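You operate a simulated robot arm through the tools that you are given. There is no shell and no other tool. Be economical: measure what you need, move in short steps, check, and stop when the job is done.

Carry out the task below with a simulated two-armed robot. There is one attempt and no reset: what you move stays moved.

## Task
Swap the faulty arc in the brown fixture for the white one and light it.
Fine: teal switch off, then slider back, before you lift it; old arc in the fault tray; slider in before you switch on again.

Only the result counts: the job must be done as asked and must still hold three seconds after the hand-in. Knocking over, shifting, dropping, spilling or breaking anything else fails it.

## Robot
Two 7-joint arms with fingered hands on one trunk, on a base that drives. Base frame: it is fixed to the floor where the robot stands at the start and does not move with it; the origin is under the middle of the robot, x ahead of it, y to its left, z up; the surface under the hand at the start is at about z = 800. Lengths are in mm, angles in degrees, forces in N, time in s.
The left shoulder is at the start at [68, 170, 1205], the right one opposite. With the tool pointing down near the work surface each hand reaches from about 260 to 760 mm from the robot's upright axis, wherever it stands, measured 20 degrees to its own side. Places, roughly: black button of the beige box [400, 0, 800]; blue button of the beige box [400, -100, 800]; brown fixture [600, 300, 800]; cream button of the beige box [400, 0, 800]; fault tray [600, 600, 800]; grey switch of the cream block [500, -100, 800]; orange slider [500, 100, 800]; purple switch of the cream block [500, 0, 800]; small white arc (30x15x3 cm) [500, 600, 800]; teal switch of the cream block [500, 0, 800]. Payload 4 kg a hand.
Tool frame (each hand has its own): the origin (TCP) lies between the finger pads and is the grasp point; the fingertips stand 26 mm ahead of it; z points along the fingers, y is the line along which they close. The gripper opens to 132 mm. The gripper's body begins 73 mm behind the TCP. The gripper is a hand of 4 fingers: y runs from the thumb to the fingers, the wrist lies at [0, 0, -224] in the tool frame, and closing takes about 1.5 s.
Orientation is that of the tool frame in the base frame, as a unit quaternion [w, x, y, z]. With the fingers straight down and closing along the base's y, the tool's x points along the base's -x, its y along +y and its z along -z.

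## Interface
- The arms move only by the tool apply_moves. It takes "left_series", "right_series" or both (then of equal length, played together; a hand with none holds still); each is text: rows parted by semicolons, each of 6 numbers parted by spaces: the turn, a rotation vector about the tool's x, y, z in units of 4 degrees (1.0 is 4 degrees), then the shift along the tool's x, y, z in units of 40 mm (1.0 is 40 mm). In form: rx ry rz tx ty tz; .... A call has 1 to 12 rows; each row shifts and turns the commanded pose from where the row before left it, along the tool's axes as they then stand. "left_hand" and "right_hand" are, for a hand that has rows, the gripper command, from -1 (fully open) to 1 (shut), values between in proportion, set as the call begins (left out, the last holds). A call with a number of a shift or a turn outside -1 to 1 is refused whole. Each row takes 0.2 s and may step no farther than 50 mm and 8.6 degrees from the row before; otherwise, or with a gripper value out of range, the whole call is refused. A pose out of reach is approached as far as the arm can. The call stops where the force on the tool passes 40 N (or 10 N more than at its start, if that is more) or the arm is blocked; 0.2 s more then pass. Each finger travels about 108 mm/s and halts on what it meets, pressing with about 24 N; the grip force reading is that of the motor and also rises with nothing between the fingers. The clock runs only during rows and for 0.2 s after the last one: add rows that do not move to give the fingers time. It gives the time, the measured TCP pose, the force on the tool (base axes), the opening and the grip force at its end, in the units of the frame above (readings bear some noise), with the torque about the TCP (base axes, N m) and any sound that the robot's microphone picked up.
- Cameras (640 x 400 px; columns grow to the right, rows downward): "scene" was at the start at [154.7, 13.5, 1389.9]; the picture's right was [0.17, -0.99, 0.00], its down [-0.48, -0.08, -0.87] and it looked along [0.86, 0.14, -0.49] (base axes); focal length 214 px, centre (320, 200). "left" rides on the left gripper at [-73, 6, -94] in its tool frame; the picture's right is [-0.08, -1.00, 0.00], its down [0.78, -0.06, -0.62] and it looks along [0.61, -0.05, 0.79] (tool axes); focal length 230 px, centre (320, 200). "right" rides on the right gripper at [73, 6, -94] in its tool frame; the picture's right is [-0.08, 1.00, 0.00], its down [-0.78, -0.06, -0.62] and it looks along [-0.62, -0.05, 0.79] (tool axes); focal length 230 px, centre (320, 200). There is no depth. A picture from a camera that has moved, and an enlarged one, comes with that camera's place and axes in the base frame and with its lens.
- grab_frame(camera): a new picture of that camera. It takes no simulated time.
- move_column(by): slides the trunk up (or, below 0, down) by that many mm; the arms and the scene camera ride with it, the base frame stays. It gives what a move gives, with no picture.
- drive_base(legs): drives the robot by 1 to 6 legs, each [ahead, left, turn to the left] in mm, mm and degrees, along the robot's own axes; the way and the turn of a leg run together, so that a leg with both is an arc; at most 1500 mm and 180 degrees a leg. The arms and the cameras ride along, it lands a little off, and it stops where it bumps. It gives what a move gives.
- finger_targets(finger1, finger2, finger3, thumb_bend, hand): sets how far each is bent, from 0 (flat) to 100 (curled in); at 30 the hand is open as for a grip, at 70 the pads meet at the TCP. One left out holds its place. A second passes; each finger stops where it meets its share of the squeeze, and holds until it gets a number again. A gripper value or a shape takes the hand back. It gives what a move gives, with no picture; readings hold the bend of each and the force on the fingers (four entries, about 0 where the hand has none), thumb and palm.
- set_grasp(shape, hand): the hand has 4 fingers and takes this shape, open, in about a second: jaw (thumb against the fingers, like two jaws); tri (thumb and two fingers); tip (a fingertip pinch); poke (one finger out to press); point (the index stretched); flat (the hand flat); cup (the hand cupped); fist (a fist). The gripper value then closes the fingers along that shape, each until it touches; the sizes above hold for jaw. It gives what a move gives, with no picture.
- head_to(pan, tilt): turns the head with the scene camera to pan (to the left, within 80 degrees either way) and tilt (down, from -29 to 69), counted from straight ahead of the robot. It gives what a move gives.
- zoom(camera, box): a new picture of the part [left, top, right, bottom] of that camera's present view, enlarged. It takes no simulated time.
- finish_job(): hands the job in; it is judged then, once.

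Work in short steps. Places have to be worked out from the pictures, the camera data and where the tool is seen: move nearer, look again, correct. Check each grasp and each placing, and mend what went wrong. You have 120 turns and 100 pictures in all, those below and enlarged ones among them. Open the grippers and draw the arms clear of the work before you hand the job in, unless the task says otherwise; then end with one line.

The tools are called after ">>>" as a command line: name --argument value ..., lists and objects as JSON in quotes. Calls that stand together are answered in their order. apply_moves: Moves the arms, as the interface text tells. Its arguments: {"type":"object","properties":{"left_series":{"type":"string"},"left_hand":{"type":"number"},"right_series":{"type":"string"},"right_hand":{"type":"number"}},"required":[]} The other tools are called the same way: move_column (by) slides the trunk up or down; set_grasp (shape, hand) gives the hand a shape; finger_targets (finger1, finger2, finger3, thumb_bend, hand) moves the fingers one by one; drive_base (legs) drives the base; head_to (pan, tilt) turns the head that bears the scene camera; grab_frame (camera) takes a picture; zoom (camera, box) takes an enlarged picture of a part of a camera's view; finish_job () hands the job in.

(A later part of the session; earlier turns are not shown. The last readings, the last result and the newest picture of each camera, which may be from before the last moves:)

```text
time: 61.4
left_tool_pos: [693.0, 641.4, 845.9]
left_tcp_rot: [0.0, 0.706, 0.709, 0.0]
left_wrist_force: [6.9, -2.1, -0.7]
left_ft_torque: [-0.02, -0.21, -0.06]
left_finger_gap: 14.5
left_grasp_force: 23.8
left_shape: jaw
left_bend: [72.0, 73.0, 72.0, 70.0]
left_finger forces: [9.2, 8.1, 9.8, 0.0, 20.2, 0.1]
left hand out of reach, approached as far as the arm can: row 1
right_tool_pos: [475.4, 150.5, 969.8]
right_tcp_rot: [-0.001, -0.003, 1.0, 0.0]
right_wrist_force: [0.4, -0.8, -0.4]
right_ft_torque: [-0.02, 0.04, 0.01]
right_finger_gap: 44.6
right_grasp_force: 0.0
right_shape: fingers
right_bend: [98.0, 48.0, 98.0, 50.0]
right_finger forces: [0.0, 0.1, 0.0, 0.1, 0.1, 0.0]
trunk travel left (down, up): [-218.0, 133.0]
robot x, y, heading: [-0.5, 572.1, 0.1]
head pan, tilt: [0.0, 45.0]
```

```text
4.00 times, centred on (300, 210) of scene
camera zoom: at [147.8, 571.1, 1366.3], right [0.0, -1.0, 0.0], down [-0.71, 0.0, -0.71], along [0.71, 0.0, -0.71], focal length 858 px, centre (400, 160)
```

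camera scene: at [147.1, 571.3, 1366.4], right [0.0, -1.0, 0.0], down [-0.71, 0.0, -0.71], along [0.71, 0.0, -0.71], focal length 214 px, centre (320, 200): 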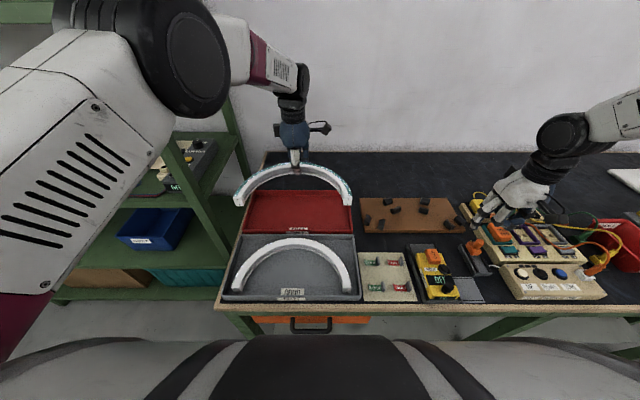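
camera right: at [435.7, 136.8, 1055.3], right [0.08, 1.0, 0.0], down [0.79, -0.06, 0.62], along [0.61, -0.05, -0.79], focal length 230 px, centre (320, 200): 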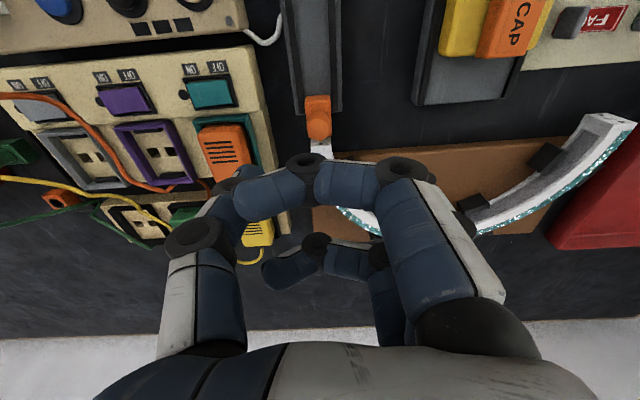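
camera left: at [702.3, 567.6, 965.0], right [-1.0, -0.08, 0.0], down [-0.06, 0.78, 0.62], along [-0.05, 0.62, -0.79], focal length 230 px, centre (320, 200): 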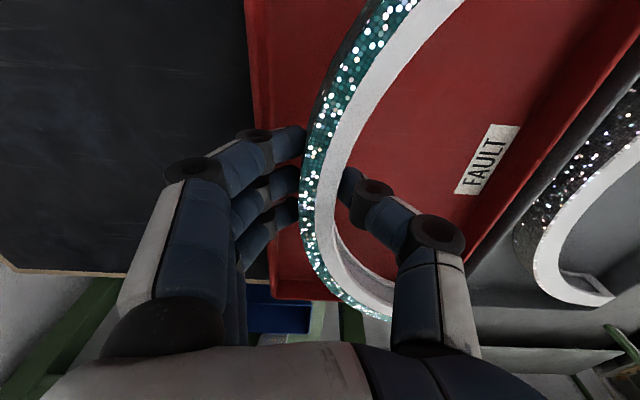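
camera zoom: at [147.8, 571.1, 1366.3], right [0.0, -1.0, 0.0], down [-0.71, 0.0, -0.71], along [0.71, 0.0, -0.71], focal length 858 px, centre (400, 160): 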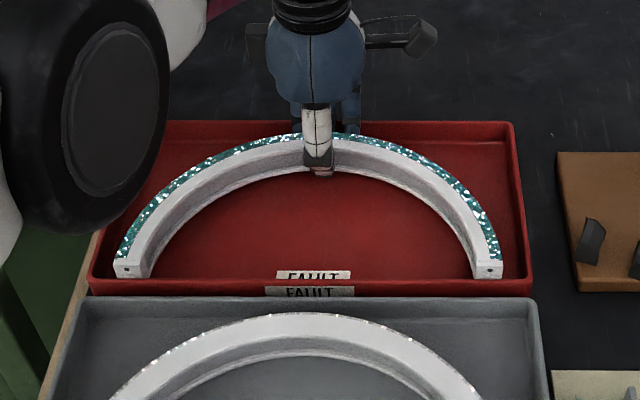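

The arc ends touch the front wall because the arm ran out of reach forward. I raise the hand 80 mm and lower the trunk 80 mm for better reach, then shift ahead.

>>> apply_moves --left_series "0 0 0 0 0 -0.5;0 0 0 0 0 -0.75;0 0 0 0 0 -0.75;0 0 0 0 0 -0.75;0 0 0 0 0 0"

>>> move_column --by -80

>>> apply_moves --left_series "0 0 0 0 0.25 0;0 0 0 -0.05 0.1 0;0 0 0 0 0 0"

>>> zoom --camera "scene" --box '[230, 160, 370, 260]'

```text
time: 62.5
left_tool_pos: [694.9, 642.8, 955.6]
left_tcp_rot: [-0.001, 0.705, 0.709, -0.001]
left_wrist_force: [0.0, 0.4, -1.5]
left_ft_torque: [0.01, -0.1, -0.03]
left_finger_gap: 14.5
left_grasp_force: 24.2
left_shape: jaw
left_bend: [72.0, 73.0, 72.0, 70.0]
left_finger forces: [8.1, 6.6, 7.9, 0.0, 22.7, 0.0]
right_tool_pos: [476.2, 149.8, 968.9]
right_tcp_rot: [0.0, -0.004, 1.0, 0.0]
right_wrist_force: [-0.4, 0.0, 0.3]
right_ft_torque: [-0.01, -0.01, -0.04]
right_finger_gap: 44.4
right_grasp_force: 0.0
right_shape: fingers
right_bend: [98.0, 48.0, 98.0, 50.0]
right_finger forces: [0.1, 0.0, 0.1, 0.1, 0.0, 0.1]
trunk travel left (down, up): [-218.0, 133.0]
robot x, y, heading: [1.3, 576.2, 0.0]
head pan, tilt: [0.0, 45.0]
```

```text
time: 63.7
left_tool_pos: [694.0, 640.2, 877.6]
left_tcp_rot: [0.0, 0.705, 0.71, 0.001]
left_wrist_force: [-1.2, -0.7, -2.3]
left_ft_torque: [-0.02, -0.12, 0.0]
left_finger_gap: 14.5
left_grasp_force: 23.5
left_shape: jaw
left_bend: [72.0, 73.0, 72.0, 70.0]
left_finger forces: [8.0, 6.6, 7.9, 0.1, 22.6, 0.0]
right_tool_pos: [474.2, 150.3, 891.3]
right_tcp_rot: [0.002, -0.004, 1.0, 0.0]
right_wrist_force: [0.3, -0.8, 0.2]
right_ft_torque: [0.02, 0.0, 0.0]
right_finger_gap: 44.3
right_grasp_force: 0.0
right_shape: fingers
right_bend: [98.0, 48.0, 98.0, 50.0]
right_finger forces: [0.0, 0.1, 0.0, 0.1, 0.0, 0.0]
trunk travel left (down, up): [-138.0, 213.0]
robot x, y, heading: [0.9, 573.4, 0.4]
head pan, tilt: [0.0, 45.0]
```

```text
time: 64.5
left_tool_pos: [708.1, 639.1, 875.7]
left_tcp_rot: [-0.002, 0.705, 0.709, 0.001]
left_wrist_force: [-0.3, 0.2, -1.4]
left_ft_torque: [-0.03, -0.09, 0.02]
left_finger_gap: 14.6
left_grasp_force: 24.0
left_shape: jaw
left_bend: [72.0, 73.0, 72.0, 70.0]
left_finger forces: [8.0, 6.6, 7.9, 0.1, 22.6, 0.0]
right_tool_pos: [474.9, 151.0, 889.7]
right_tcp_rot: [0.0, -0.004, 1.0, 0.001]
right_wrist_force: [0.4, 0.3, 0.1]
right_ft_torque: [0.0, 0.04, -0.01]
right_finger_gap: 44.3
right_grasp_force: 0.0
right_shape: fingers
right_bend: [98.0, 48.0, 98.0, 50.0]
right_finger forces: [0.0, 0.1, 0.0, 0.0, 0.0, 0.1]
trunk travel left (down, up): [-138.0, 213.0]
robot x, y, heading: [2.4, 570.7, 0.6]
head pan, tilt: [0.0, 45.0]
```

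```text
4.00 times, centred on (300, 210) of scene
camera zoom: at [209.4, 571.7, 1282.6], right [0.0, -1.0, 0.0], down [-0.71, 0.0, -0.71], along [0.71, 0.0, -0.71], focal length 858 px, centre (400, 160)
```

zoom: 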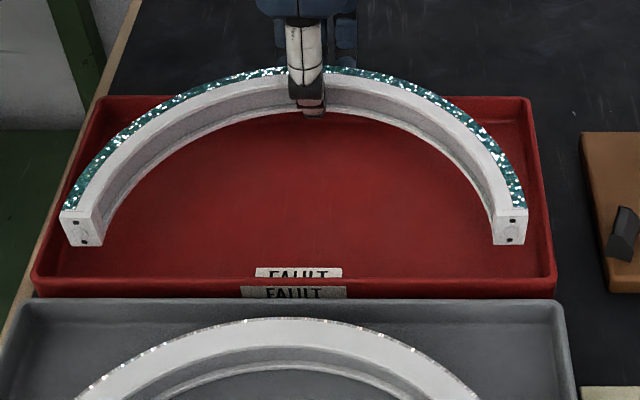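

The right hand came down close to the slider knob with the trunk, so I raise it first; simultaneously I set the left hand back 5 mm and lower it a bit.

>>> apply_moves --right_series "0 0 0 0 0 -0.8;0 0 0 0 0 -0.8;0 0 0 0 0 -0.8;0 0 0 0 0 -0.8;0 0 0 0 0 0" --left_series "0 0 0 0 -0.12 0;0 0 0 0 0 0.25;0 0 0 0 0 0.25;0 0 0 0 0 0.15;0 0 0 0 0 0"

>>> zoom --camera "scene" --box '[210, 150, 380, 290]'

```text
time: 65.7
left_tool_pos: [702.2, 639.3, 848.9]
left_tcp_rot: [-0.001, 0.705, 0.709, 0.0]
left_wrist_force: [-0.4, 0.3, -2.0]
left_ft_torque: [0.0, -0.11, -0.01]
left_finger_gap: 14.2
left_grasp_force: 24.1
left_shape: jaw
left_bend: [72.0, 73.0, 72.0, 70.0]
left_finger forces: [8.0, 6.6, 8.0, 0.0, 22.6, 0.1]
right_tool_pos: [474.9, 151.2, 1018.3]
right_tcp_rot: [0.0, -0.005, 1.0, 0.0]
right_wrist_force: [-0.1, 0.0, -0.1]
right_ft_torque: [0.01, -0.02, 0.01]
right_finger_gap: 44.3
right_grasp_force: 0.1
right_shape: fingers
right_bend: [98.0, 48.0, 98.0, 50.0]
right_finger forces: [0.1, 0.1, 0.1, 0.0, 0.0, 0.0]
trunk travel left (down, up): [-138.0, 213.0]
robot x, y, heading: [0.8, 573.2, 0.2]
head pan, tilt: [0.0, 45.0]
```

```text
2.86 times, centred on (295, 220) of scene
camera zoom: at [209.5, 571.2, 1282.6], right [0.0, -1.0, 0.0], down [-0.71, 0.0, -0.71], along [0.71, 0.0, -0.71], focal length 613 px, centre (391, 143)
```

zoom: 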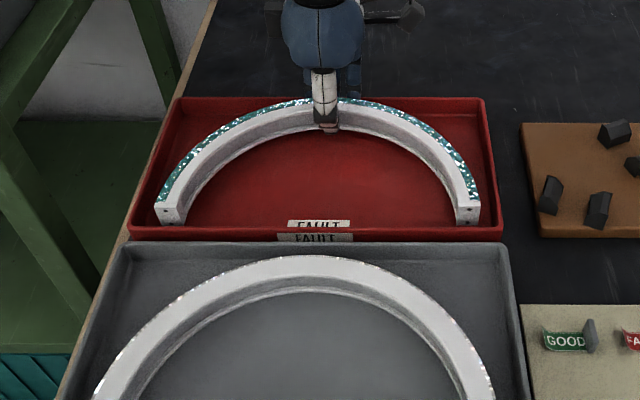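

No contact yet; I lower a few mm at a time.

>>> apply_moves --left_series "0 0 0 0 0 0.1;0 0 0 0 0 0.08;0 0 0 0 0 0.06;0 0 0 0 0 0"

>>> apply_moves --left_series "0 0 0 0 0 0.05;0 0 0 0 0 0.05;0 0 0 0 0 0"

```text
time: 66.7
left_tool_pos: [701.3, 639.7, 843.3]
left_tcp_rot: [0.0, 0.705, 0.709, 0.002]
left_wrist_force: [-7.2, 0.0, 18.1]
left_ft_torque: [0.06, -0.51, -0.01]
left_finger_gap: 15.0
left_grasp_force: 23.8
left_shape: jaw
left_bend: [72.0, 74.0, 72.0, 70.0]
left_finger forces: [7.5, 27.6, 10.9, 0.0, 26.6, 0.0]
right_tool_pos: [473.0, 149.6, 1018.4]
right_tcp_rot: [0.001, -0.004, 1.0, -0.001]
right_wrist_force: [-0.7, -0.3, 0.0]
right_ft_torque: [-0.02, 0.03, -0.05]
right_finger_gap: 44.5
right_grasp_force: 0.2
right_shape: fingers
right_bend: [98.0, 48.0, 98.0, 50.0]
right_finger forces: [0.0, 0.0, 0.0, 0.0, 0.0, 0.1]
trunk travel left (down, up): [-138.0, 213.0]
robot x, y, heading: [0.1, 572.4, 0.1]
head pan, tilt: [0.0, 45.0]
```

```text
time: 67.5
left_tool_pos: [701.9, 640.4, 841.7]
left_tcp_rot: [0.001, 0.705, 0.709, 0.003]
left_wrist_force: [-11.3, 1.4, 35.9]
left_ft_torque: [0.08, -0.98, 0.06]
left_finger_gap: 15.2
left_grasp_force: 23.9
left_shape: jaw
left_bend: [72.0, 74.0, 72.0, 70.0]
left_finger forces: [12.9, 36.4, 15.8, 0.0, 28.1, 0.0]
right_tool_pos: [470.7, 150.5, 1018.9]
right_tcp_rot: [0.003, -0.003, 1.0, -0.001]
right_wrist_force: [-0.7, -0.3, -0.1]
right_ft_torque: [0.01, -0.02, 0.01]
right_finger_gap: 44.3
right_grasp_force: 0.0
right_shape: fingers
right_bend: [98.0, 48.0, 98.0, 50.0]
right_finger forces: [0.0, 0.1, 0.1, 0.0, 0.0, 0.0]
trunk travel left (down, up): [-138.0, 213.0]
robot x, y, heading: [-0.2, 571.1, 0.2]
head pan, tilt: [0.0, 45.0]
```

The force is on the middle finger—probably touching the tray's back rim. I back up 5 mm and shift 4 mm toward the robot, then look.

>>> apply_moves --left_series "0 0 0 0 0 -0.14;0 0 0 0 -0.1 0;0 0 0 0 0 0"

>>> zoom --camera "scene" --box '[230, 160, 370, 260]'

>>> grab_frame --camera "left"

```text
time: 68.3
left_tool_pos: [698.6, 640.7, 840.7]
left_tcp_rot: [-0.001, 0.705, 0.709, 0.001]
left_wrist_force: [1.6, -0.3, 11.7]
left_ft_torque: [0.07, -0.46, 0.01]
left_finger_gap: 15.1
left_grasp_force: 24.0
left_shape: jaw
left_bend: [72.0, 74.0, 72.0, 70.0]
left_finger forces: [8.9, 14.8, 11.2, 0.0, 22.6, 0.1]
right_tool_pos: [475.0, 151.4, 1017.3]
right_tcp_rot: [-0.001, -0.004, 1.0, 0.0]
right_wrist_force: [0.2, 0.7, -0.4]
right_ft_torque: [0.01, 0.0, -0.02]
right_finger_gap: 44.3
right_grasp_force: 0.2
right_shape: fingers
right_bend: [98.0, 48.0, 98.0, 50.0]
right_finger forces: [0.0, 0.0, 0.0, 0.0, 0.0, 0.0]
trunk travel left (down, up): [-138.0, 213.0]
robot x, y, heading: [-0.4, 571.9, 0.0]
head pan, tilt: [0.0, 45.0]
```

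```text
4.00 times, centred on (300, 210) of scene
camera zoom: at [208.4, 571.5, 1282.6], right [0.0, -1.0, 0.0], down [-0.71, 0.0, -0.71], along [0.71, 0.0, -0.71], focal length 858 px, centre (400, 160)
```

zoom: 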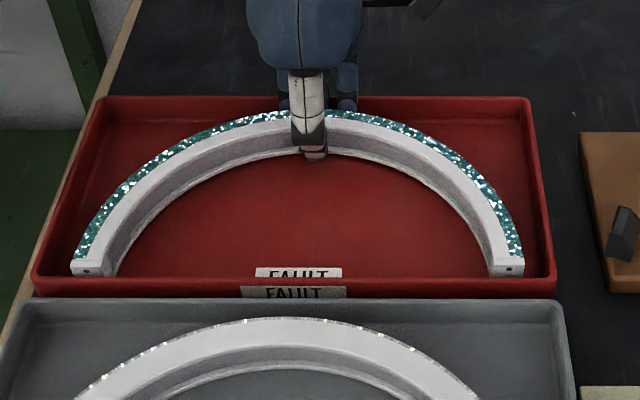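

```text
42 pictures are left
camera left: at [703.4, 566.7, 934.9], right [-1.0, -0.08, 0.0], down [-0.06, 0.78, 0.62], along [-0.05, 0.62, -0.79], focal length 230 px, centre (320, 200)
```

left: 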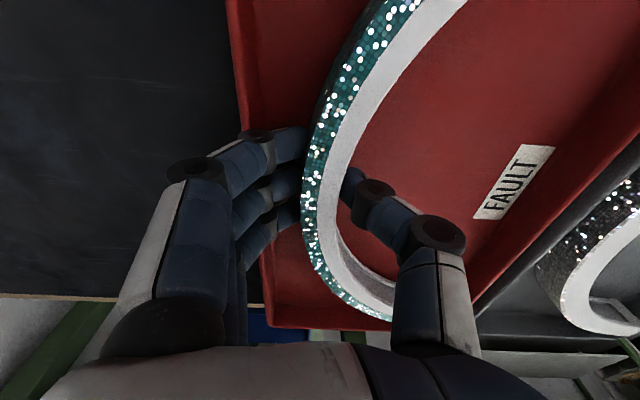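

The fingers reach just over the back rim and the arc appears to rest on the floor. I relieve 1.5 mm and open only slightly (to ~30 mm) so the fingers don't push the rim.

>>> apply_moves --left_series "0 0 0 0 0 -0.04;0 0 0 0 0 0;0 0 0 0 0 0;0 0 0 0 0 0" --left_hand 0.57

>>> zoom --camera "scene" --box '[230, 160, 370, 260]'

```text
time: 69.3
left_tool_pos: [699.0, 638.6, 843.5]
left_tcp_rot: [-0.001, 0.706, 0.709, 0.001]
left_wrist_force: [-5.0, -0.3, 2.7]
left_ft_torque: [-0.01, -0.02, 0.0]
left_finger_gap: 26.6
left_grasp_force: 0.0
left_shape: jaw
left_bend: [74.0, 74.0, 74.0, 70.0]
left_finger forces: [2.0, 1.7, 1.9, 0.0, 0.0, 0.1]
right_tool_pos: [475.1, 151.1, 1017.5]
right_tcp_rot: [0.0, -0.003, 1.0, 0.0]
right_wrist_force: [-0.3, -0.8, -0.2]
right_ft_torque: [0.0, 0.0, 0.02]
right_finger_gap: 44.4
right_grasp_force: 0.2
right_shape: fingers
right_bend: [98.0, 48.0, 98.0, 50.0]
right_finger forces: [0.0, 0.0, 0.1, 0.0, 0.0, 0.0]
trunk travel left (down, up): [-138.0, 213.0]
robot x, y, heading: [0.9, 569.4, 0.2]
head pan, tilt: [0.0, 45.0]
```

```text
4.00 times, centred on (300, 210) of scene
camera zoom: at [208.4, 571.5, 1282.8], right [0.0, -1.0, 0.0], down [-0.71, 0.0, -0.71], along [0.71, 0.0, -0.71], focal length 858 px, centre (400, 160)
```

zoom: 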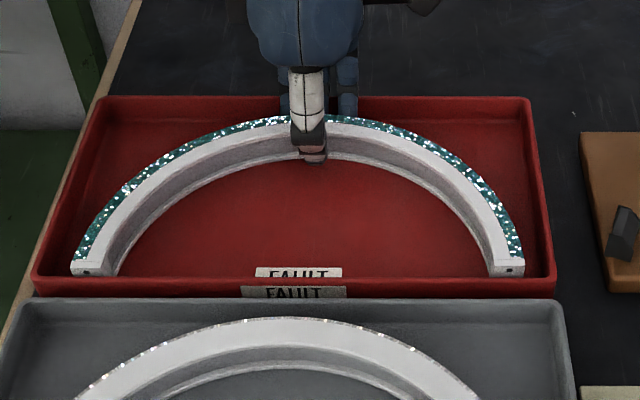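

The thumb has let go; the fingers lightly press the back wall. I ease 3 mm toward the robot and lift slowly.

>>> apply_moves --left_series "0 0 0 0 -0.08 -0.1;0 0 0 0 0 -0.2;0 0 0 0 0 -0.3;0 0 0 0 0 -0.5;0 0 0 0 0 0"

>>> zoom --camera "scene" --box '[210, 150, 380, 290]'

```text
time: 70.5
left_tool_pos: [696.9, 640.6, 887.4]
left_tcp_rot: [-0.001, 0.705, 0.709, 0.001]
left_wrist_force: [0.2, 0.4, 0.2]
left_ft_torque: [0.0, 0.01, -0.02]
left_finger_gap: 28.0
left_grasp_force: 0.0
left_shape: jaw
left_bend: [73.0, 73.0, 73.0, 70.0]
left_finger forces: [0.0, 0.0, 0.0, 0.0, 0.0, 0.0]
right_tool_pos: [477.0, 150.6, 1017.5]
right_tcp_rot: [-0.001, -0.004, 1.0, 0.0]
right_wrist_force: [0.3, -0.4, 0.4]
right_ft_torque: [0.01, -0.01, 0.02]
right_finger_gap: 44.4
right_grasp_force: 0.2
right_shape: fingers
right_bend: [98.0, 48.0, 98.0, 50.0]
right_finger forces: [0.0, 0.0, 0.0, 0.1, 0.0, 0.1]
trunk travel left (down, up): [-138.0, 213.0]
robot x, y, heading: [3.0, 571.0, 0.5]
head pan, tilt: [0.0, 45.0]
```

```text
2.86 times, centred on (295, 220) of scene
camera zoom: at [209.6, 571.6, 1282.5], right [0.0, -1.0, 0.0], down [-0.71, 0.0, -0.71], along [0.71, 0.0, -0.71], focal length 613 px, centre (391, 143)
```

zoom: 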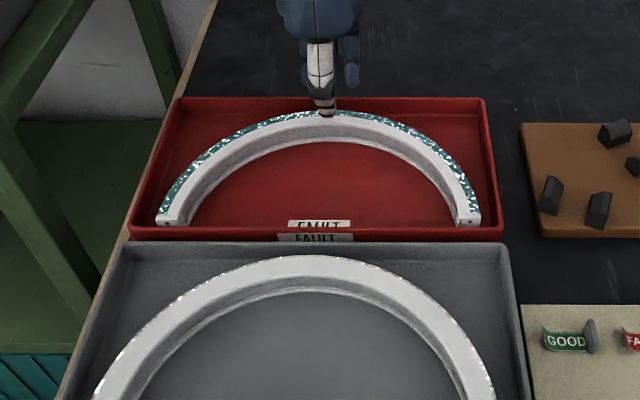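

The old arc lies flat in the FAULT tray. Now I raise the hand and move it above the new arc's apex near [505, 640] for a close look.

>>> apply_moves --left_series "0 0 0 0 0 -0.8;0 0 0 0 -0.9 0;0 0 0 0 -0.9 0;0 0 0 0 -0.9 0;0 0 0 0 -0.9 0;0 0 0 0 -0.9 0;0 0 0 0 -0.3 0;0 0 0 0 0 0" --left_hand 0.4

>>> grab_frame --camera "left"

>>> zoom --camera "scene" --box '[210, 180, 390, 330]'

```text
time: 72.3
left_tool_pos: [504.4, 636.9, 918.0]
left_tcp_rot: [-0.001, 0.705, 0.709, 0.001]
left_wrist_force: [-0.8, 1.2, 0.8]
left_ft_torque: [0.02, 0.03, 0.0]
left_finger_gap: 38.9
left_grasp_force: 0.0
left_shape: jaw
left_bend: [73.0, 73.0, 73.0, 70.0]
left_finger forces: [0.0, 0.1, 0.1, 0.0, 0.0, 0.0]
right_tool_pos: [475.7, 150.6, 1016.7]
right_tcp_rot: [0.0, -0.004, 1.0, 0.0]
right_wrist_force: [-0.4, 0.5, 0.9]
right_ft_torque: [-0.01, 0.01, -0.05]
right_finger_gap: 44.2
right_grasp_force: 0.1
right_shape: fingers
right_bend: [98.0, 48.0, 98.0, 50.0]
right_finger forces: [0.0, 0.1, 0.0, 0.0, 0.1, 0.1]
trunk travel left (down, up): [-138.0, 213.0]
robot x, y, heading: [-1.1, 572.7, 0.3]
head pan, tilt: [0.0, 45.0]
```

```text
39 pictures are left
camera left: at [509.4, 564.5, 1011.9], right [-1.0, -0.08, 0.0], down [-0.06, 0.78, 0.62], along [-0.05, 0.62, -0.79], focal length 230 px, centre (320, 200)
```

left: 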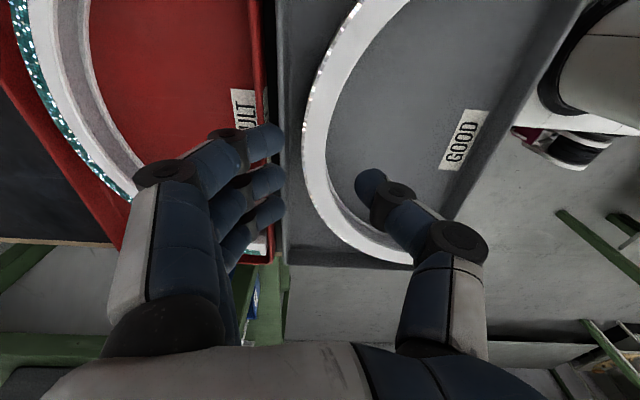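

```text
2.67 times, centred on (300, 255) of scene
camera zoom: at [209.3, 571.6, 1282.6], right [0.0, -1.0, 0.0], down [-0.71, 0.0, -0.71], along [0.71, 0.0, -0.71], focal length 572 px, centre (373, 53)
```

zoom: 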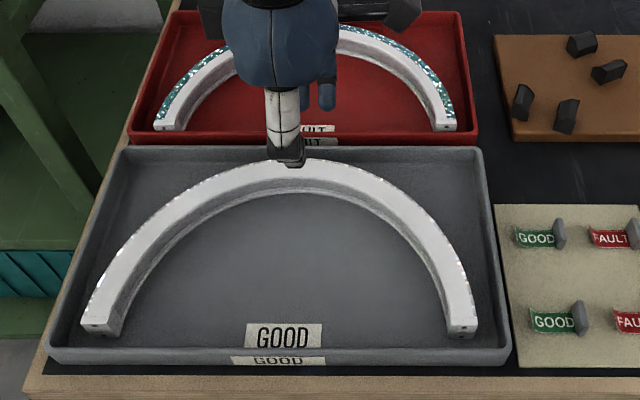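

The gap between the arc's outer face (x≈516) and the tray's back wall (x≈526–530) is narrow. I'll use a ~32 mm opening with the TCP at x ≈ 502, take a shallow grip first, and ease the arc off the wall. Descending to z ≈ 862 first.

>>> apply_moves --left_series "0 0 0 0.07 -0.06 0.4;0 0 0 0 0 0.6;0 0 0 0 0 0.4;0 0 0 0 0 0;0 0 0 0 0 0" --left_hand 0.515

>>> zoom --camera "left" --box '[200, 60, 440, 260]'

```text
time: 73.5
left_tool_pos: [502.6, 641.0, 863.4]
left_tcp_rot: [0.0, 0.704, 0.71, -0.001]
left_wrist_force: [0.7, -0.5, 0.8]
left_ft_torque: [-0.01, 0.04, 0.0]
left_finger_gap: 32.5
left_grasp_force: 0.1
left_shape: jaw
left_bend: [73.0, 73.0, 73.0, 70.0]
left_finger forces: [0.0, 0.1, 0.1, 0.0, 0.0, 0.0]
right_tool_pos: [475.9, 150.4, 1016.2]
right_tcp_rot: [-0.001, -0.003, 1.0, 0.0]
right_wrist_force: [-0.3, -0.2, 0.9]
right_ft_torque: [-0.01, 0.03, 0.0]
right_finger_gap: 44.6
right_grasp_force: 0.2
right_shape: fingers
right_bend: [98.0, 48.0, 98.0, 50.0]
right_finger forces: [0.0, 0.0, 0.0, 0.0, 0.1, 0.1]
trunk travel left (down, up): [-138.0, 213.0]
robot x, y, heading: [-2.4, 571.2, 0.4]
head pan, tilt: [0.0, 45.0]
```

```text
2.00 times, centred on (320, 160) of left
camera zoom: at [507.7, 568.7, 956.8], right [-1.0, -0.09, 0.0], down [-0.07, 0.79, 0.62], along [-0.05, 0.61, -0.79], focal length 460 px, centre (320, 280)
```

zoom: 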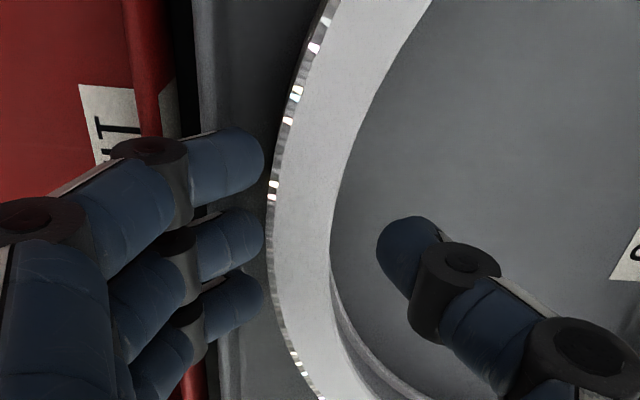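

The finger knuckles overhang the tray's rear rim, so only a moderately shallow grip is possible here. I lower in 3 mm steps watching for contact with the rim.

>>> apply_moves --left_series "0 0 0 0 0.02 0.08;0 0 0 0 0 0.08;0 0 0 0 0 0.08;0 0 0 0 0 0"

>>> apply_moves --left_series "0 0 0 0 0 0.05;0 0 0 0 0 0.05;0 0 0 0 0 0"

>>> zoom --camera "left" --box '[200, 60, 440, 260]'

```text
time: 74.5
left_tool_pos: [504.0, 641.6, 853.4]
left_tcp_rot: [0.0, 0.704, 0.71, -0.002]
left_wrist_force: [0.0, 0.1, -0.3]
left_ft_torque: [-0.02, -0.03, -0.01]
left_finger_gap: 32.2
left_grasp_force: 0.1
left_shape: jaw
left_bend: [73.0, 73.0, 73.0, 70.0]
left_finger forces: [0.1, 0.1, 0.0, 0.1, 0.0, 0.0]
right_tool_pos: [475.6, 151.2, 1016.7]
right_tcp_rot: [0.0, -0.004, 1.0, 0.0]
right_wrist_force: [0.4, 0.0, -0.4]
right_ft_torque: [0.0, 0.05, 0.02]
right_finger_gap: 44.6
right_grasp_force: 0.1
right_shape: fingers
right_bend: [98.0, 48.0, 98.0, 50.0]
right_finger forces: [0.0, 0.0, 0.1, 0.0, 0.0, 0.0]
trunk travel left (down, up): [-138.0, 213.0]
robot x, y, heading: [0.7, 577.1, 0.4]
head pan, tilt: [0.0, 45.0]
```

```text
time: 75.3
left_tool_pos: [502.4, 641.8, 850.2]
left_tcp_rot: [0.002, 0.703, 0.711, -0.002]
left_wrist_force: [-1.6, -1.4, 6.0]
left_ft_torque: [-0.03, -0.17, 0.0]
left_finger_gap: 32.0
left_grasp_force: 0.1
left_shape: jaw
left_bend: [74.0, 74.0, 74.0, 70.0]
left_finger forces: [1.8, 3.3, 1.7, 0.0, 0.1, 0.0]
right_tool_pos: [475.2, 149.2, 1018.3]
right_tcp_rot: [0.0, -0.003, 1.0, 0.0]
right_wrist_force: [0.2, 0.1, -0.1]
right_ft_torque: [0.01, 0.01, -0.03]
right_finger_gap: 44.3
right_grasp_force: 0.1
right_shape: fingers
right_bend: [98.0, 48.0, 98.0, 50.0]
right_finger forces: [0.0, 0.0, 0.0, 0.0, 0.0, 0.1]
trunk travel left (down, up): [-138.0, 213.0]
robot x, y, heading: [-0.6, 572.1, 0.2]
head pan, tilt: [0.0, 45.0]
```

```text
2.00 times, centred on (320, 160) of left
camera zoom: at [508.2, 569.6, 945.3], right [-1.0, -0.09, 0.0], down [-0.07, 0.79, 0.61], along [-0.05, 0.61, -0.79], focal length 460 px, centre (320, 280)
```

zoom: 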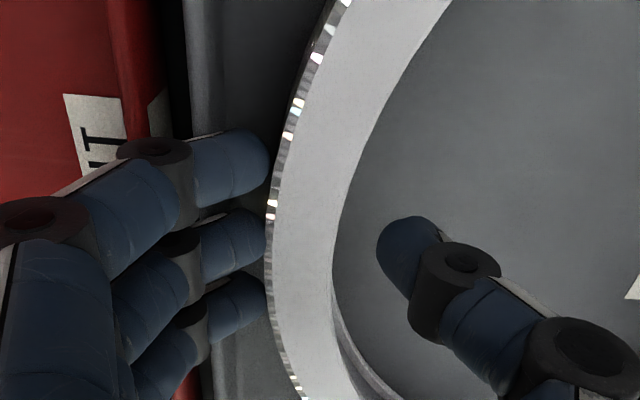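

Light rim contact at z ≈ 850, as expected. I back up 1.5 mm and close on the arc.

>>> apply_moves --left_series "0 0 0 0 0.02 -0.06;0 0 0 0 0 0;0 0 0 0 0 0;0 0 0 0 0 0;0 0 0 0 0 0;0 0 0 0 0 0" --left_hand 1

>>> apply_moves --left_series "0 0 0 0 0 -0.1;0 0 0 0 0 -0.1;0 0 0 0 0 0"

>>> zoom --camera "scene" --box '[210, 180, 390, 330]'

```text
time: 76.7
left_tool_pos: [504.5, 642.4, 852.2]
left_tcp_rot: [0.002, 0.703, 0.711, -0.003]
left_wrist_force: [0.6, -0.4, 0.2]
left_ft_torque: [0.02, -0.06, 0.02]
left_finger_gap: 16.6
left_grasp_force: 23.9
left_shape: jaw
left_bend: [74.0, 74.0, 74.0, 70.0]
left_finger forces: [6.3, 7.6, 6.7, 0.0, 20.6, 0.0]
right_tool_pos: [475.0, 150.3, 1016.1]
right_tcp_rot: [0.0, -0.004, 1.0, 0.001]
right_wrist_force: [0.1, 0.5, 0.5]
right_ft_torque: [-0.04, -0.01, 0.03]
right_finger_gap: 44.5
right_grasp_force: 0.1
right_shape: fingers
right_bend: [98.0, 48.0, 98.0, 50.0]
right_finger forces: [0.0, 0.0, 0.0, 0.0, 0.0, 0.0]
trunk travel left (down, up): [-138.0, 213.0]
robot x, y, heading: [2.7, 575.3, 0.4]
head pan, tilt: [0.0, 45.0]
```

```text
time: 77.5
left_tool_pos: [503.9, 641.8, 859.6]
left_tcp_rot: [0.001, 0.705, 0.709, -0.001]
left_wrist_force: [-0.1, -0.8, -1.3]
left_ft_torque: [-0.02, -0.07, 0.03]
left_finger_gap: 16.9
left_grasp_force: 24.3
left_shape: jaw
left_bend: [74.0, 74.0, 74.0, 70.0]
left_finger forces: [6.2, 7.7, 6.7, 0.0, 20.6, 0.0]
right_tool_pos: [475.3, 150.6, 1017.3]
right_tcp_rot: [0.001, -0.004, 1.0, 0.0]
right_wrist_force: [0.2, -0.8, -0.1]
right_ft_torque: [-0.01, -0.01, 0.01]
right_finger_gap: 44.7
right_grasp_force: 0.1
right_shape: fingers
right_bend: [98.0, 48.0, 98.0, 50.0]
right_finger forces: [0.1, 0.1, 0.0, 0.0, 0.0, 0.0]
trunk travel left (down, up): [-138.0, 213.0]
robot x, y, heading: [3.1, 573.3, 0.5]
head pan, tilt: [0.0, 45.0]
```

```text
2.67 times, centred on (300, 255) of scene
camera zoom: at [209.4, 571.6, 1282.6], right [0.0, -1.0, 0.0], down [-0.71, 0.0, -0.71], along [0.71, 0.0, -0.71], focal length 572 px, centre (373, 53)
```

zoom: 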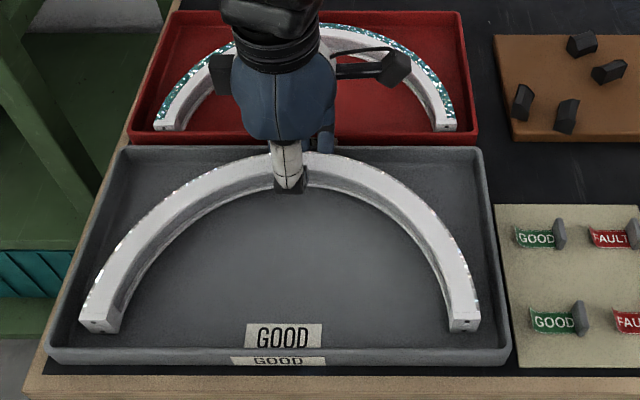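

The grip holds. I lift another 70 mm and check for sag.

>>> apply_moves --left_series "0 0 0 0 0 -0.3;0 0 0 0 0 -0.5;0 0 0 0 0 -0.5;0 0 0 0 0 -0.5;0 0 0 0 0 0"

>>> zoom --camera "scene" --box '[210, 160, 390, 310]'

>>> grab_frame --camera "left"

```text
time: 78.7
left_tool_pos: [504.3, 641.8, 930.0]
left_tcp_rot: [-0.001, 0.705, 0.709, -0.001]
left_wrist_force: [-0.7, -0.1, -1.5]
left_ft_torque: [0.02, -0.06, -0.02]
left_finger_gap: 16.9
left_grasp_force: 23.7
left_shape: jaw
left_bend: [74.0, 74.0, 74.0, 70.0]
left_finger forces: [6.3, 7.6, 6.7, 0.1, 20.6, 0.0]
right_tool_pos: [476.1, 150.6, 1017.1]
right_tcp_rot: [-0.001, -0.004, 1.0, 0.0]
right_wrist_force: [0.1, 0.6, 0.9]
right_ft_torque: [0.02, 0.0, 0.0]
right_finger_gap: 44.4
right_grasp_force: 0.0
right_shape: fingers
right_bend: [98.0, 48.0, 98.0, 50.0]
right_finger forces: [0.0, 0.0, 0.0, 0.1, 0.0, 0.0]
trunk travel left (down, up): [-138.0, 213.0]
robot x, y, heading: [-0.7, 572.4, 0.2]
head pan, tilt: [0.0, 45.0]
```

```text
2.67 times, centred on (300, 235) of scene
camera zoom: at [209.7, 571.6, 1282.5], right [0.0, -1.0, 0.0], down [-0.71, 0.0, -0.71], along [0.71, 0.0, -0.71], focal length 572 px, centre (373, 107)
```

zoom: 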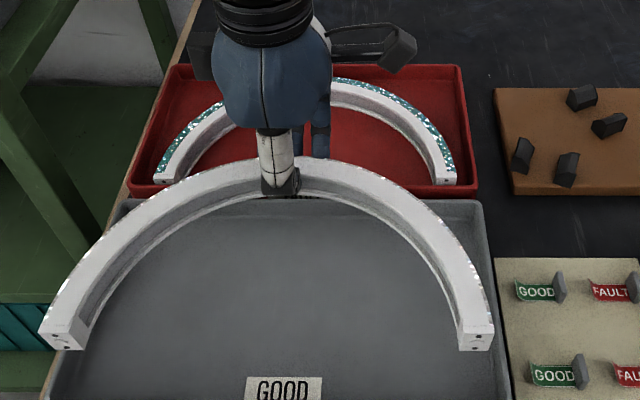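

```text
33 pictures are left
camera left: at [508.2, 568.5, 1024.6], right [-1.0, -0.08, 0.0], down [-0.06, 0.78, 0.62], along [-0.05, 0.62, -0.79], focal length 230 px, centre (320, 200)
```

left: 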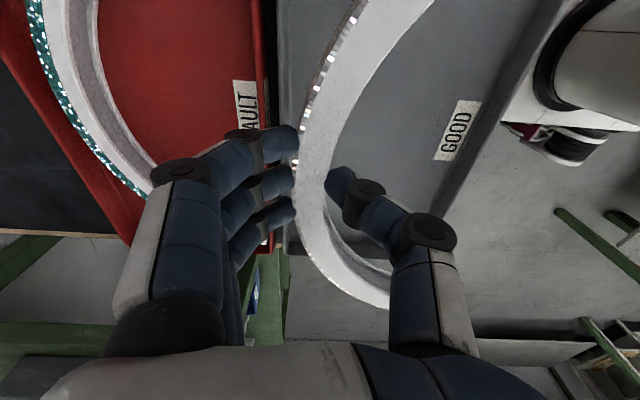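

The new arc hangs level and centred like the old one did. I raise it, move ahead to x ≈ 668, and drive back right by 375 mm.

>>> apply_moves --left_series "0 0 0 0 0 -0.8;0 0 0 0 0 -0.7;0 0 0 0 0.8 0;0 0 0 0 0.8 0;0 0 0 0 0.8 0;0 0 0 0 0.8 0;0 0 0 0 0.8 0;0 0 0.12 0 0.08 0;0 0 0 0 0 0" --right_series "0 0 0 0 -0.8 0;0 0 0 0 -0.8 0;0 0 0 0 -0.8 0;0 0 0 0 -0.8 0;0 0 0 0 0 0;0 0 0 0 0 0;0 0 0 0 0 0;0 0 0 0 0 0;0 0 0 0 0 0"

>>> drive_base --legs '[[0, -375, 0]]'

>>> grab_frame --camera "scene"

```text
time: 80.7
left_tool_pos: [666.4, 642.1, 988.9]
left_tcp_rot: [-0.002, 0.708, 0.706, 0.0]
left_wrist_force: [-1.2, 0.1, -2.3]
left_ft_torque: [0.01, -0.08, 0.02]
left_finger_gap: 16.7
left_grasp_force: 24.0
left_shape: jaw
left_bend: [74.0, 74.0, 74.0, 70.0]
left_finger forces: [6.4, 7.5, 6.7, 0.1, 20.7, 0.0]
right_tool_pos: [477.1, 23.2, 1018.2]
right_tcp_rot: [-0.002, -0.003, 1.0, 0.0]
right_wrist_force: [0.0, 1.0, 0.3]
right_ft_torque: [0.02, -0.04, -0.01]
right_finger_gap: 44.5
right_grasp_force: 0.1
right_shape: fingers
right_bend: [98.0, 48.0, 98.0, 50.0]
right_finger forces: [0.1, 0.0, 0.1, 0.0, 0.1, 0.1]
trunk travel left (down, up): [-138.0, 213.0]
robot x, y, heading: [3.2, 570.5, 0.3]
head pan, tilt: [0.0, 45.0]
```

```text
time: 84.5
left_tool_pos: [667.7, 273.9, 989.8]
left_tcp_rot: [-0.001, 0.71, 0.704, 0.0]
left_wrist_force: [-0.6, -0.4, -1.8]
left_ft_torque: [0.03, -0.09, 0.02]
left_finger_gap: 16.4
left_grasp_force: 24.2
left_shape: jaw
left_bend: [74.0, 74.0, 74.0, 70.0]
left_finger forces: [6.4, 7.5, 6.7, 0.1, 20.7, 0.0]
right_tool_pos: [474.5, -344.6, 1016.5]
right_tcp_rot: [0.0, -0.002, 1.0, 0.001]
right_wrist_force: [0.3, 0.0, 0.2]
right_ft_torque: [0.0, 0.02, -0.01]
right_finger_gap: 44.4
right_grasp_force: 0.0
right_shape: fingers
right_bend: [98.0, 48.0, 98.0, 50.0]
right_finger forces: [0.1, 0.0, 0.0, 0.0, 0.0, 0.0]
trunk travel left (down, up): [-138.0, 213.0]
robot x, y, heading: [2.0, 207.4, -0.2]
head pan, tilt: [0.0, 45.0]
```

```text
32 pictures are left
camera scene: at [210.0, 204.5, 1282.6], right [0.0, -1.0, 0.0], down [-0.71, 0.0, -0.71], along [0.71, 0.0, -0.71], focal length 214 px, centre (320, 200)
```

scene: 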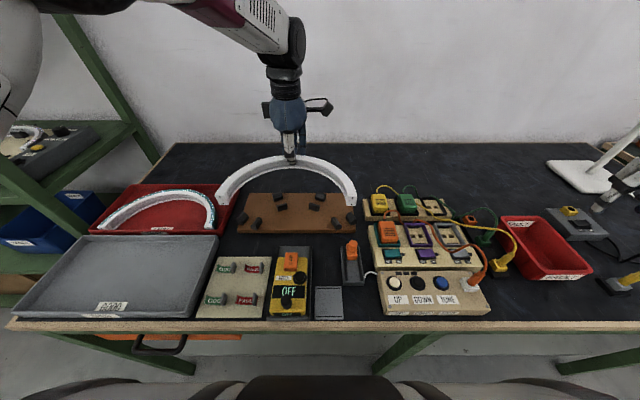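

Now I correct y by −8 mm and the small yaw, and lower to about z 905 above the clips.

>>> apply_moves --left_series "0 0 -0.07 -0.2 0 0.4;0 0 0 0 0 0.8;0 0 0 0 0 0.8;0 0 0 0 0 0;0 0 0 0 0 0"

>>> zoom --camera "scene" --box '[200, 140, 370, 280]'

>>> grab_frame --camera "left"

```text
time: 85.7
left_tool_pos: [667.6, 265.4, 909.3]
left_tcp_rot: [-0.001, 0.707, 0.707, 0.0]
left_wrist_force: [0.7, -0.6, -2.3]
left_ft_torque: [-0.03, -0.04, -0.01]
left_finger_gap: 16.6
left_grasp_force: 24.1
left_shape: jaw
left_bend: [74.0, 74.0, 74.0, 70.0]
left_finger forces: [6.3, 7.5, 6.7, 0.0, 20.6, 0.1]
right_tool_pos: [475.2, -344.7, 1017.5]
right_tcp_rot: [0.0, -0.001, 1.0, 0.0]
right_wrist_force: [-0.3, 0.0, -0.5]
right_ft_torque: [0.02, 0.0, 0.02]
right_finger_gap: 44.4
right_grasp_force: 0.0
right_shape: fingers
right_bend: [98.0, 48.0, 98.0, 50.0]
right_finger forces: [0.0, 0.0, 0.1, 0.0, 0.0, 0.0]
trunk travel left (down, up): [-138.0, 213.0]
robot x, y, heading: [-2.2, 204.7, -0.1]
head pan, tilt: [0.0, 45.0]
```

```text
2.86 times, centred on (285, 210) of scene
camera zoom: at [210.1, 204.7, 1282.6], right [0.0, -1.0, 0.0], down [-0.71, 0.0, -0.71], along [0.71, 0.0, -0.71], focal length 613 px, centre (420, 171)
```

zoom: 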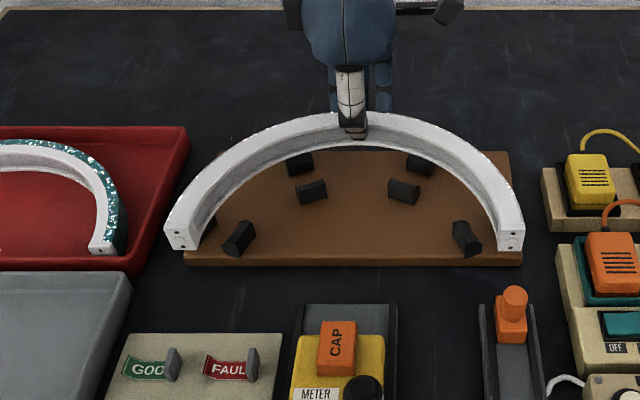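

```text
30 pictures are left
camera left: at [672.3, 192.4, 1003.8], right [-1.0, -0.08, 0.0], down [-0.06, 0.78, 0.62], along [-0.05, 0.62, -0.79], focal length 230 px, centre (320, 200)
```

left: 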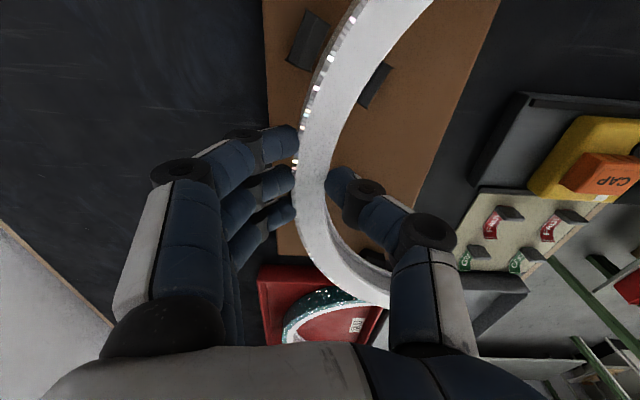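

The arc lines up between the inner and outer clips. I lower in small steps toward z ≈ 868.

>>> apply_moves --left_series "0 0 0 0 0 0.3;0 0 0 0 0 0.3;0 0 0 0 0 0.2;0 0 0 0 0 0.15;0 0 0 0 0 0"

>>> zoom --camera "scene" --box '[220, 160, 360, 270]'

```text
time: 86.9
left_tool_pos: [666.5, 266.1, 872.7]
left_tcp_rot: [-0.001, 0.708, 0.706, 0.0]
left_wrist_force: [-0.3, -0.5, -1.5]
left_ft_torque: [0.01, -0.06, 0.02]
left_finger_gap: 16.6
left_grasp_force: 24.1
left_shape: jaw
left_bend: [74.0, 74.0, 74.0, 70.0]
left_finger forces: [6.4, 7.4, 6.7, 0.0, 20.5, 0.0]
right_tool_pos: [474.8, -343.7, 1016.7]
right_tcp_rot: [-0.001, -0.002, 1.0, 0.0]
right_wrist_force: [0.3, 0.2, -0.3]
right_ft_torque: [0.0, 0.03, 0.02]
right_finger_gap: 44.5
right_grasp_force: 0.0
right_shape: fingers
right_bend: [98.0, 48.0, 98.0, 50.0]
right_finger forces: [0.1, 0.1, 0.0, 0.0, 0.1, 0.0]
trunk travel left (down, up): [-138.0, 213.0]
robot x, y, heading: [1.8, 204.4, -0.2]
head pan, tilt: [0.0, 45.0]
```

```text
3.64 times, centred on (290, 215) of scene
camera zoom: at [209.9, 204.7, 1282.7], right [0.0, -1.0, 0.0], down [-0.71, 0.0, -0.71], along [0.71, 0.0, -0.71], focal length 780 px, centre (429, 146)
```

zoom: 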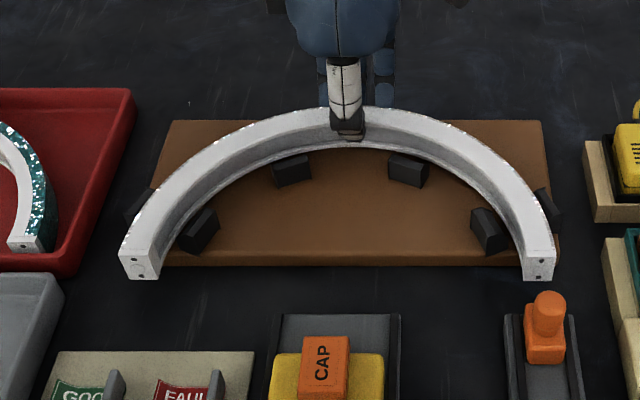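

Still centred with no contact. I continue in 3 mm steps.

>>> apply_moves --left_series "0 0 0 0 0.02 0.08;0 0 0 0 0 0.08;0 0 0 0 0 0.08;0 0 0 0 0 0.06;0 0 0 0 0 0"

>>> zoom --camera "scene" --box '[220, 160, 360, 270]'

```text
time: 88.1
left_tool_pos: [668.0, 264.5, 862.2]
left_tcp_rot: [0.001, 0.708, 0.706, 0.001]
left_wrist_force: [-1.1, -2.0, 8.5]
left_ft_torque: [-0.02, -0.09, 0.02]
left_finger_gap: 16.7
left_grasp_force: 24.2
left_shape: jaw
left_bend: [74.0, 74.0, 74.0, 71.0]
left_finger forces: [7.2, 8.0, 7.2, 0.0, 22.5, 0.0]
right_tool_pos: [474.6, -345.8, 1018.0]
right_tcp_rot: [0.0, -0.002, 1.0, 0.0]
right_wrist_force: [-0.1, -0.2, 0.0]
right_ft_torque: [-0.03, -0.01, -0.01]
right_finger_gap: 44.5
right_grasp_force: 0.0
right_shape: fingers
right_bend: [98.0, 48.0, 98.0, 50.0]
right_finger forces: [0.0, 0.0, 0.0, 0.0, 0.0, 0.0]
trunk travel left (down, up): [-138.0, 213.0]
robot x, y, heading: [-0.5, 204.8, -0.2]
head pan, tilt: [0.0, 45.0]
```

```text
3.64 times, centred on (290, 215) of scene
camera zoom: at [208.9, 204.5, 1283.0], right [0.0, -1.0, 0.0], down [-0.71, 0.0, -0.71], along [0.71, 0.0, -0.71], focal length 780 px, centre (429, 146)
```

zoom: 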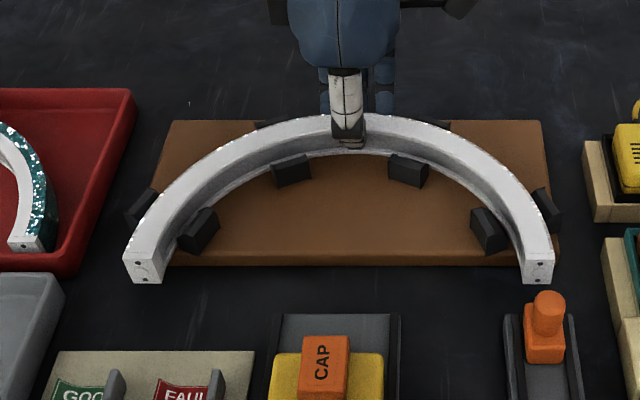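

A light contact at z ≈ 862. I enlarge to see if the arc is down between the clips or riding on one.

>>> zoom --camera "scene" --box '[240, 180, 290, 220]'

>>> zoom --camera "scene" --box '[300, 180, 360, 230]'

```text
10.00 times, centred on (265, 200) of scene
camera zoom: at [208.9, 204.5, 1283.0], right [0.0, -1.0, 0.0], down [-0.71, 0.0, -0.71], along [0.71, 0.0, -0.71], focal length 2145 px, centre (870, 200)
```

zoom: 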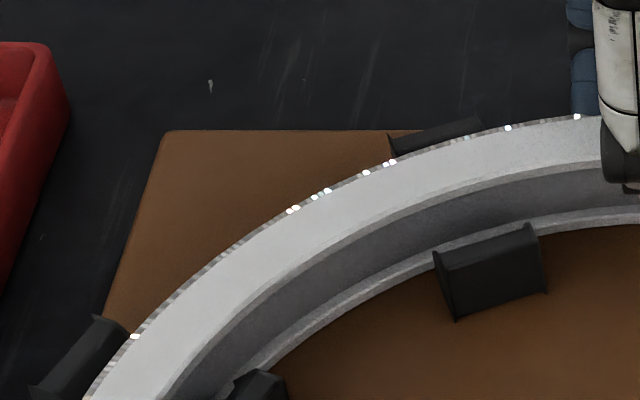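

```text
8.00 times, centred on (330, 205) of scene
camera zoom: at [208.9, 204.5, 1283.0], right [0.0, -1.0, 0.0], down [-0.71, 0.0, -0.71], along [0.71, 0.0, -0.71], focal length 1716 px, centre (240, 160)
```

zoom: 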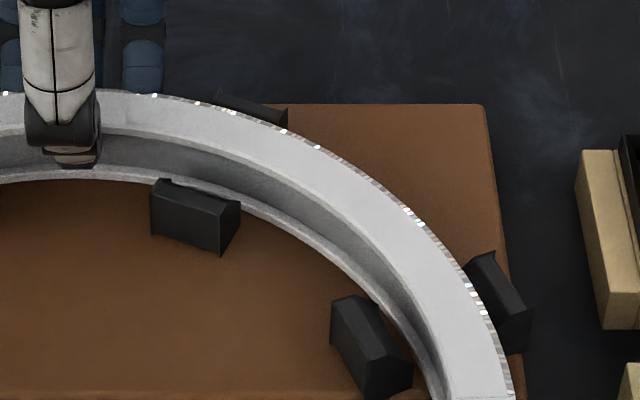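

It sits inside the clip channel. I press 3 mm further to check that it is fully seated.

>>> apply_moves --left_series "0 0 0 0.03 0 0.05;0 0 0 0 0 0.05;0 0 0 0 0 0"

>>> zoom --camera "scene" --box '[220, 160, 360, 270]'

```text
time: 88.9
left_tool_pos: [666.9, 266.5, 860.3]
left_tcp_rot: [0.002, 0.708, 0.706, 0.002]
left_wrist_force: [2.6, -7.7, 29.9]
left_ft_torque: [-0.12, -0.31, -0.02]
left_finger_gap: 17.9
left_grasp_force: 23.4
left_shape: jaw
left_bend: [74.0, 74.0, 74.0, 72.0]
left_finger forces: [9.6, 10.5, 9.5, 0.0, 27.4, 0.0]
right_tool_pos: [472.9, -346.1, 1018.4]
right_tcp_rot: [0.001, -0.001, 1.0, 0.0]
right_wrist_force: [0.2, 1.3, 0.2]
right_ft_torque: [-0.01, -0.01, -0.01]
right_finger_gap: 44.5
right_grasp_force: 0.0
right_shape: fingers
right_bend: [98.0, 48.0, 98.0, 50.0]
right_finger forces: [0.1, 0.0, 0.1, 0.0, 0.0, 0.0]
trunk travel left (down, up): [-138.0, 213.0]
robot x, y, heading: [0.8, 205.8, -0.1]
head pan, tilt: [0.0, 45.0]
```

```text
3.64 times, centred on (290, 215) of scene
camera zoom: at [206.8, 203.6, 1283.7], right [0.0, -1.0, 0.0], down [-0.71, 0.0, -0.71], along [0.71, 0.0, -0.71], focal length 780 px, centre (429, 146)
```

zoom: 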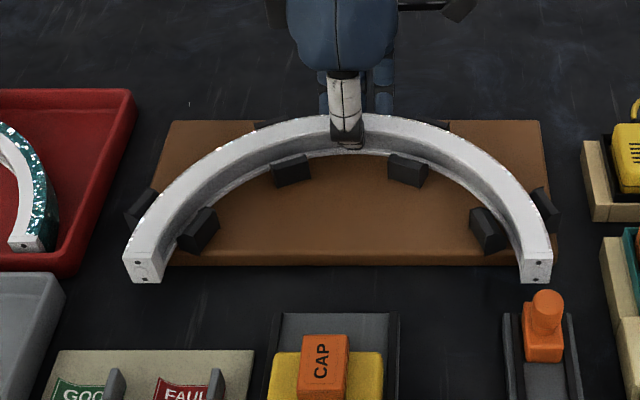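

Force rises firmly with no further sinking, so it rests on the board. I relieve the press and then open the hand.

>>> apply_moves --left_series "0 0 0 -0.05 0 -0.07;0 0 0 0 0 0"

>>> apply_moves --left_series "0 0 0 0 0 0;0 0 0 0 0 0;0 0 0 0 0 0;0 0 0 0 0 0" --left_hand 0.2

>>> zoom --camera "scene" --box '[220, 160, 360, 270]'

```text
time: 89.5
left_tool_pos: [667.5, 266.2, 859.7]
left_tcp_rot: [0.0, 0.708, 0.707, 0.001]
left_wrist_force: [4.3, -0.6, 24.8]
left_ft_torque: [-0.02, -0.35, 0.0]
left_finger_gap: 18.0
left_grasp_force: 23.6
left_shape: jaw
left_bend: [74.0, 74.0, 74.0, 72.0]
left_finger forces: [9.5, 10.6, 9.7, 0.1, 25.2, 0.0]
right_tool_pos: [474.9, -345.8, 1018.0]
right_tcp_rot: [0.001, -0.003, 1.0, -0.001]
right_wrist_force: [-0.1, -0.5, -0.1]
right_ft_torque: [0.01, -0.02, 0.0]
right_finger_gap: 44.5
right_grasp_force: 0.1
right_shape: fingers
right_bend: [98.0, 48.0, 98.0, 50.0]
right_finger forces: [0.0, 0.0, 0.1, 0.0, 0.0, 0.0]
trunk travel left (down, up): [-138.0, 213.0]
robot x, y, heading: [1.0, 208.7, -0.1]
head pan, tilt: [0.0, 45.0]
```

```text
time: 90.5
left_tool_pos: [668.0, 264.7, 859.6]
left_tcp_rot: [-0.002, 0.707, 0.707, 0.0]
left_wrist_force: [-0.4, 0.2, -0.1]
left_ft_torque: [0.01, 0.0, 0.0]
left_finger_gap: 52.0
left_grasp_force: 0.1
left_shape: jaw
left_bend: [73.0, 73.0, 73.0, 70.0]
left_finger forces: [0.1, 0.0, 0.0, 0.0, 0.0, 0.1]
right_tool_pos: [475.3, -344.8, 1018.3]
right_tcp_rot: [-0.001, -0.002, 1.0, 0.0]
right_wrist_force: [0.7, 0.4, 0.8]
right_ft_torque: [-0.05, 0.0, -0.01]
right_finger_gap: 44.4
right_grasp_force: 0.1
right_shape: fingers
right_bend: [98.0, 48.0, 98.0, 50.0]
right_finger forces: [0.0, 0.0, 0.1, 0.0, 0.0, 0.0]
trunk travel left (down, up): [-138.0, 213.0]
robot x, y, heading: [1.7, 202.7, 0.0]
head pan, tilt: [0.0, 45.0]
```

```text
3.64 times, centred on (290, 215) of scene
camera zoom: at [209.7, 204.7, 1282.6], right [0.0, -1.0, 0.0], down [-0.71, 0.0, -0.71], along [0.71, 0.0, -0.71], focal length 780 px, centre (429, 146)
```

zoom: 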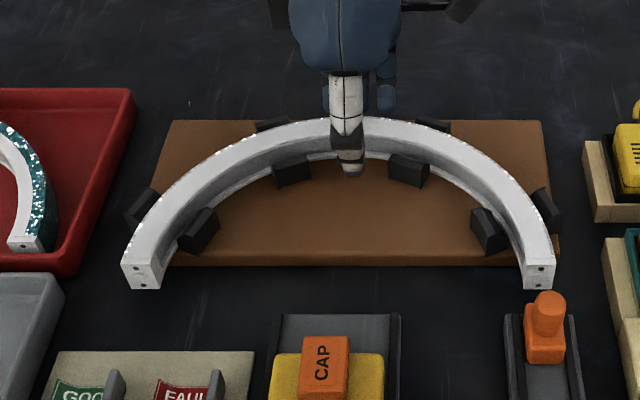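

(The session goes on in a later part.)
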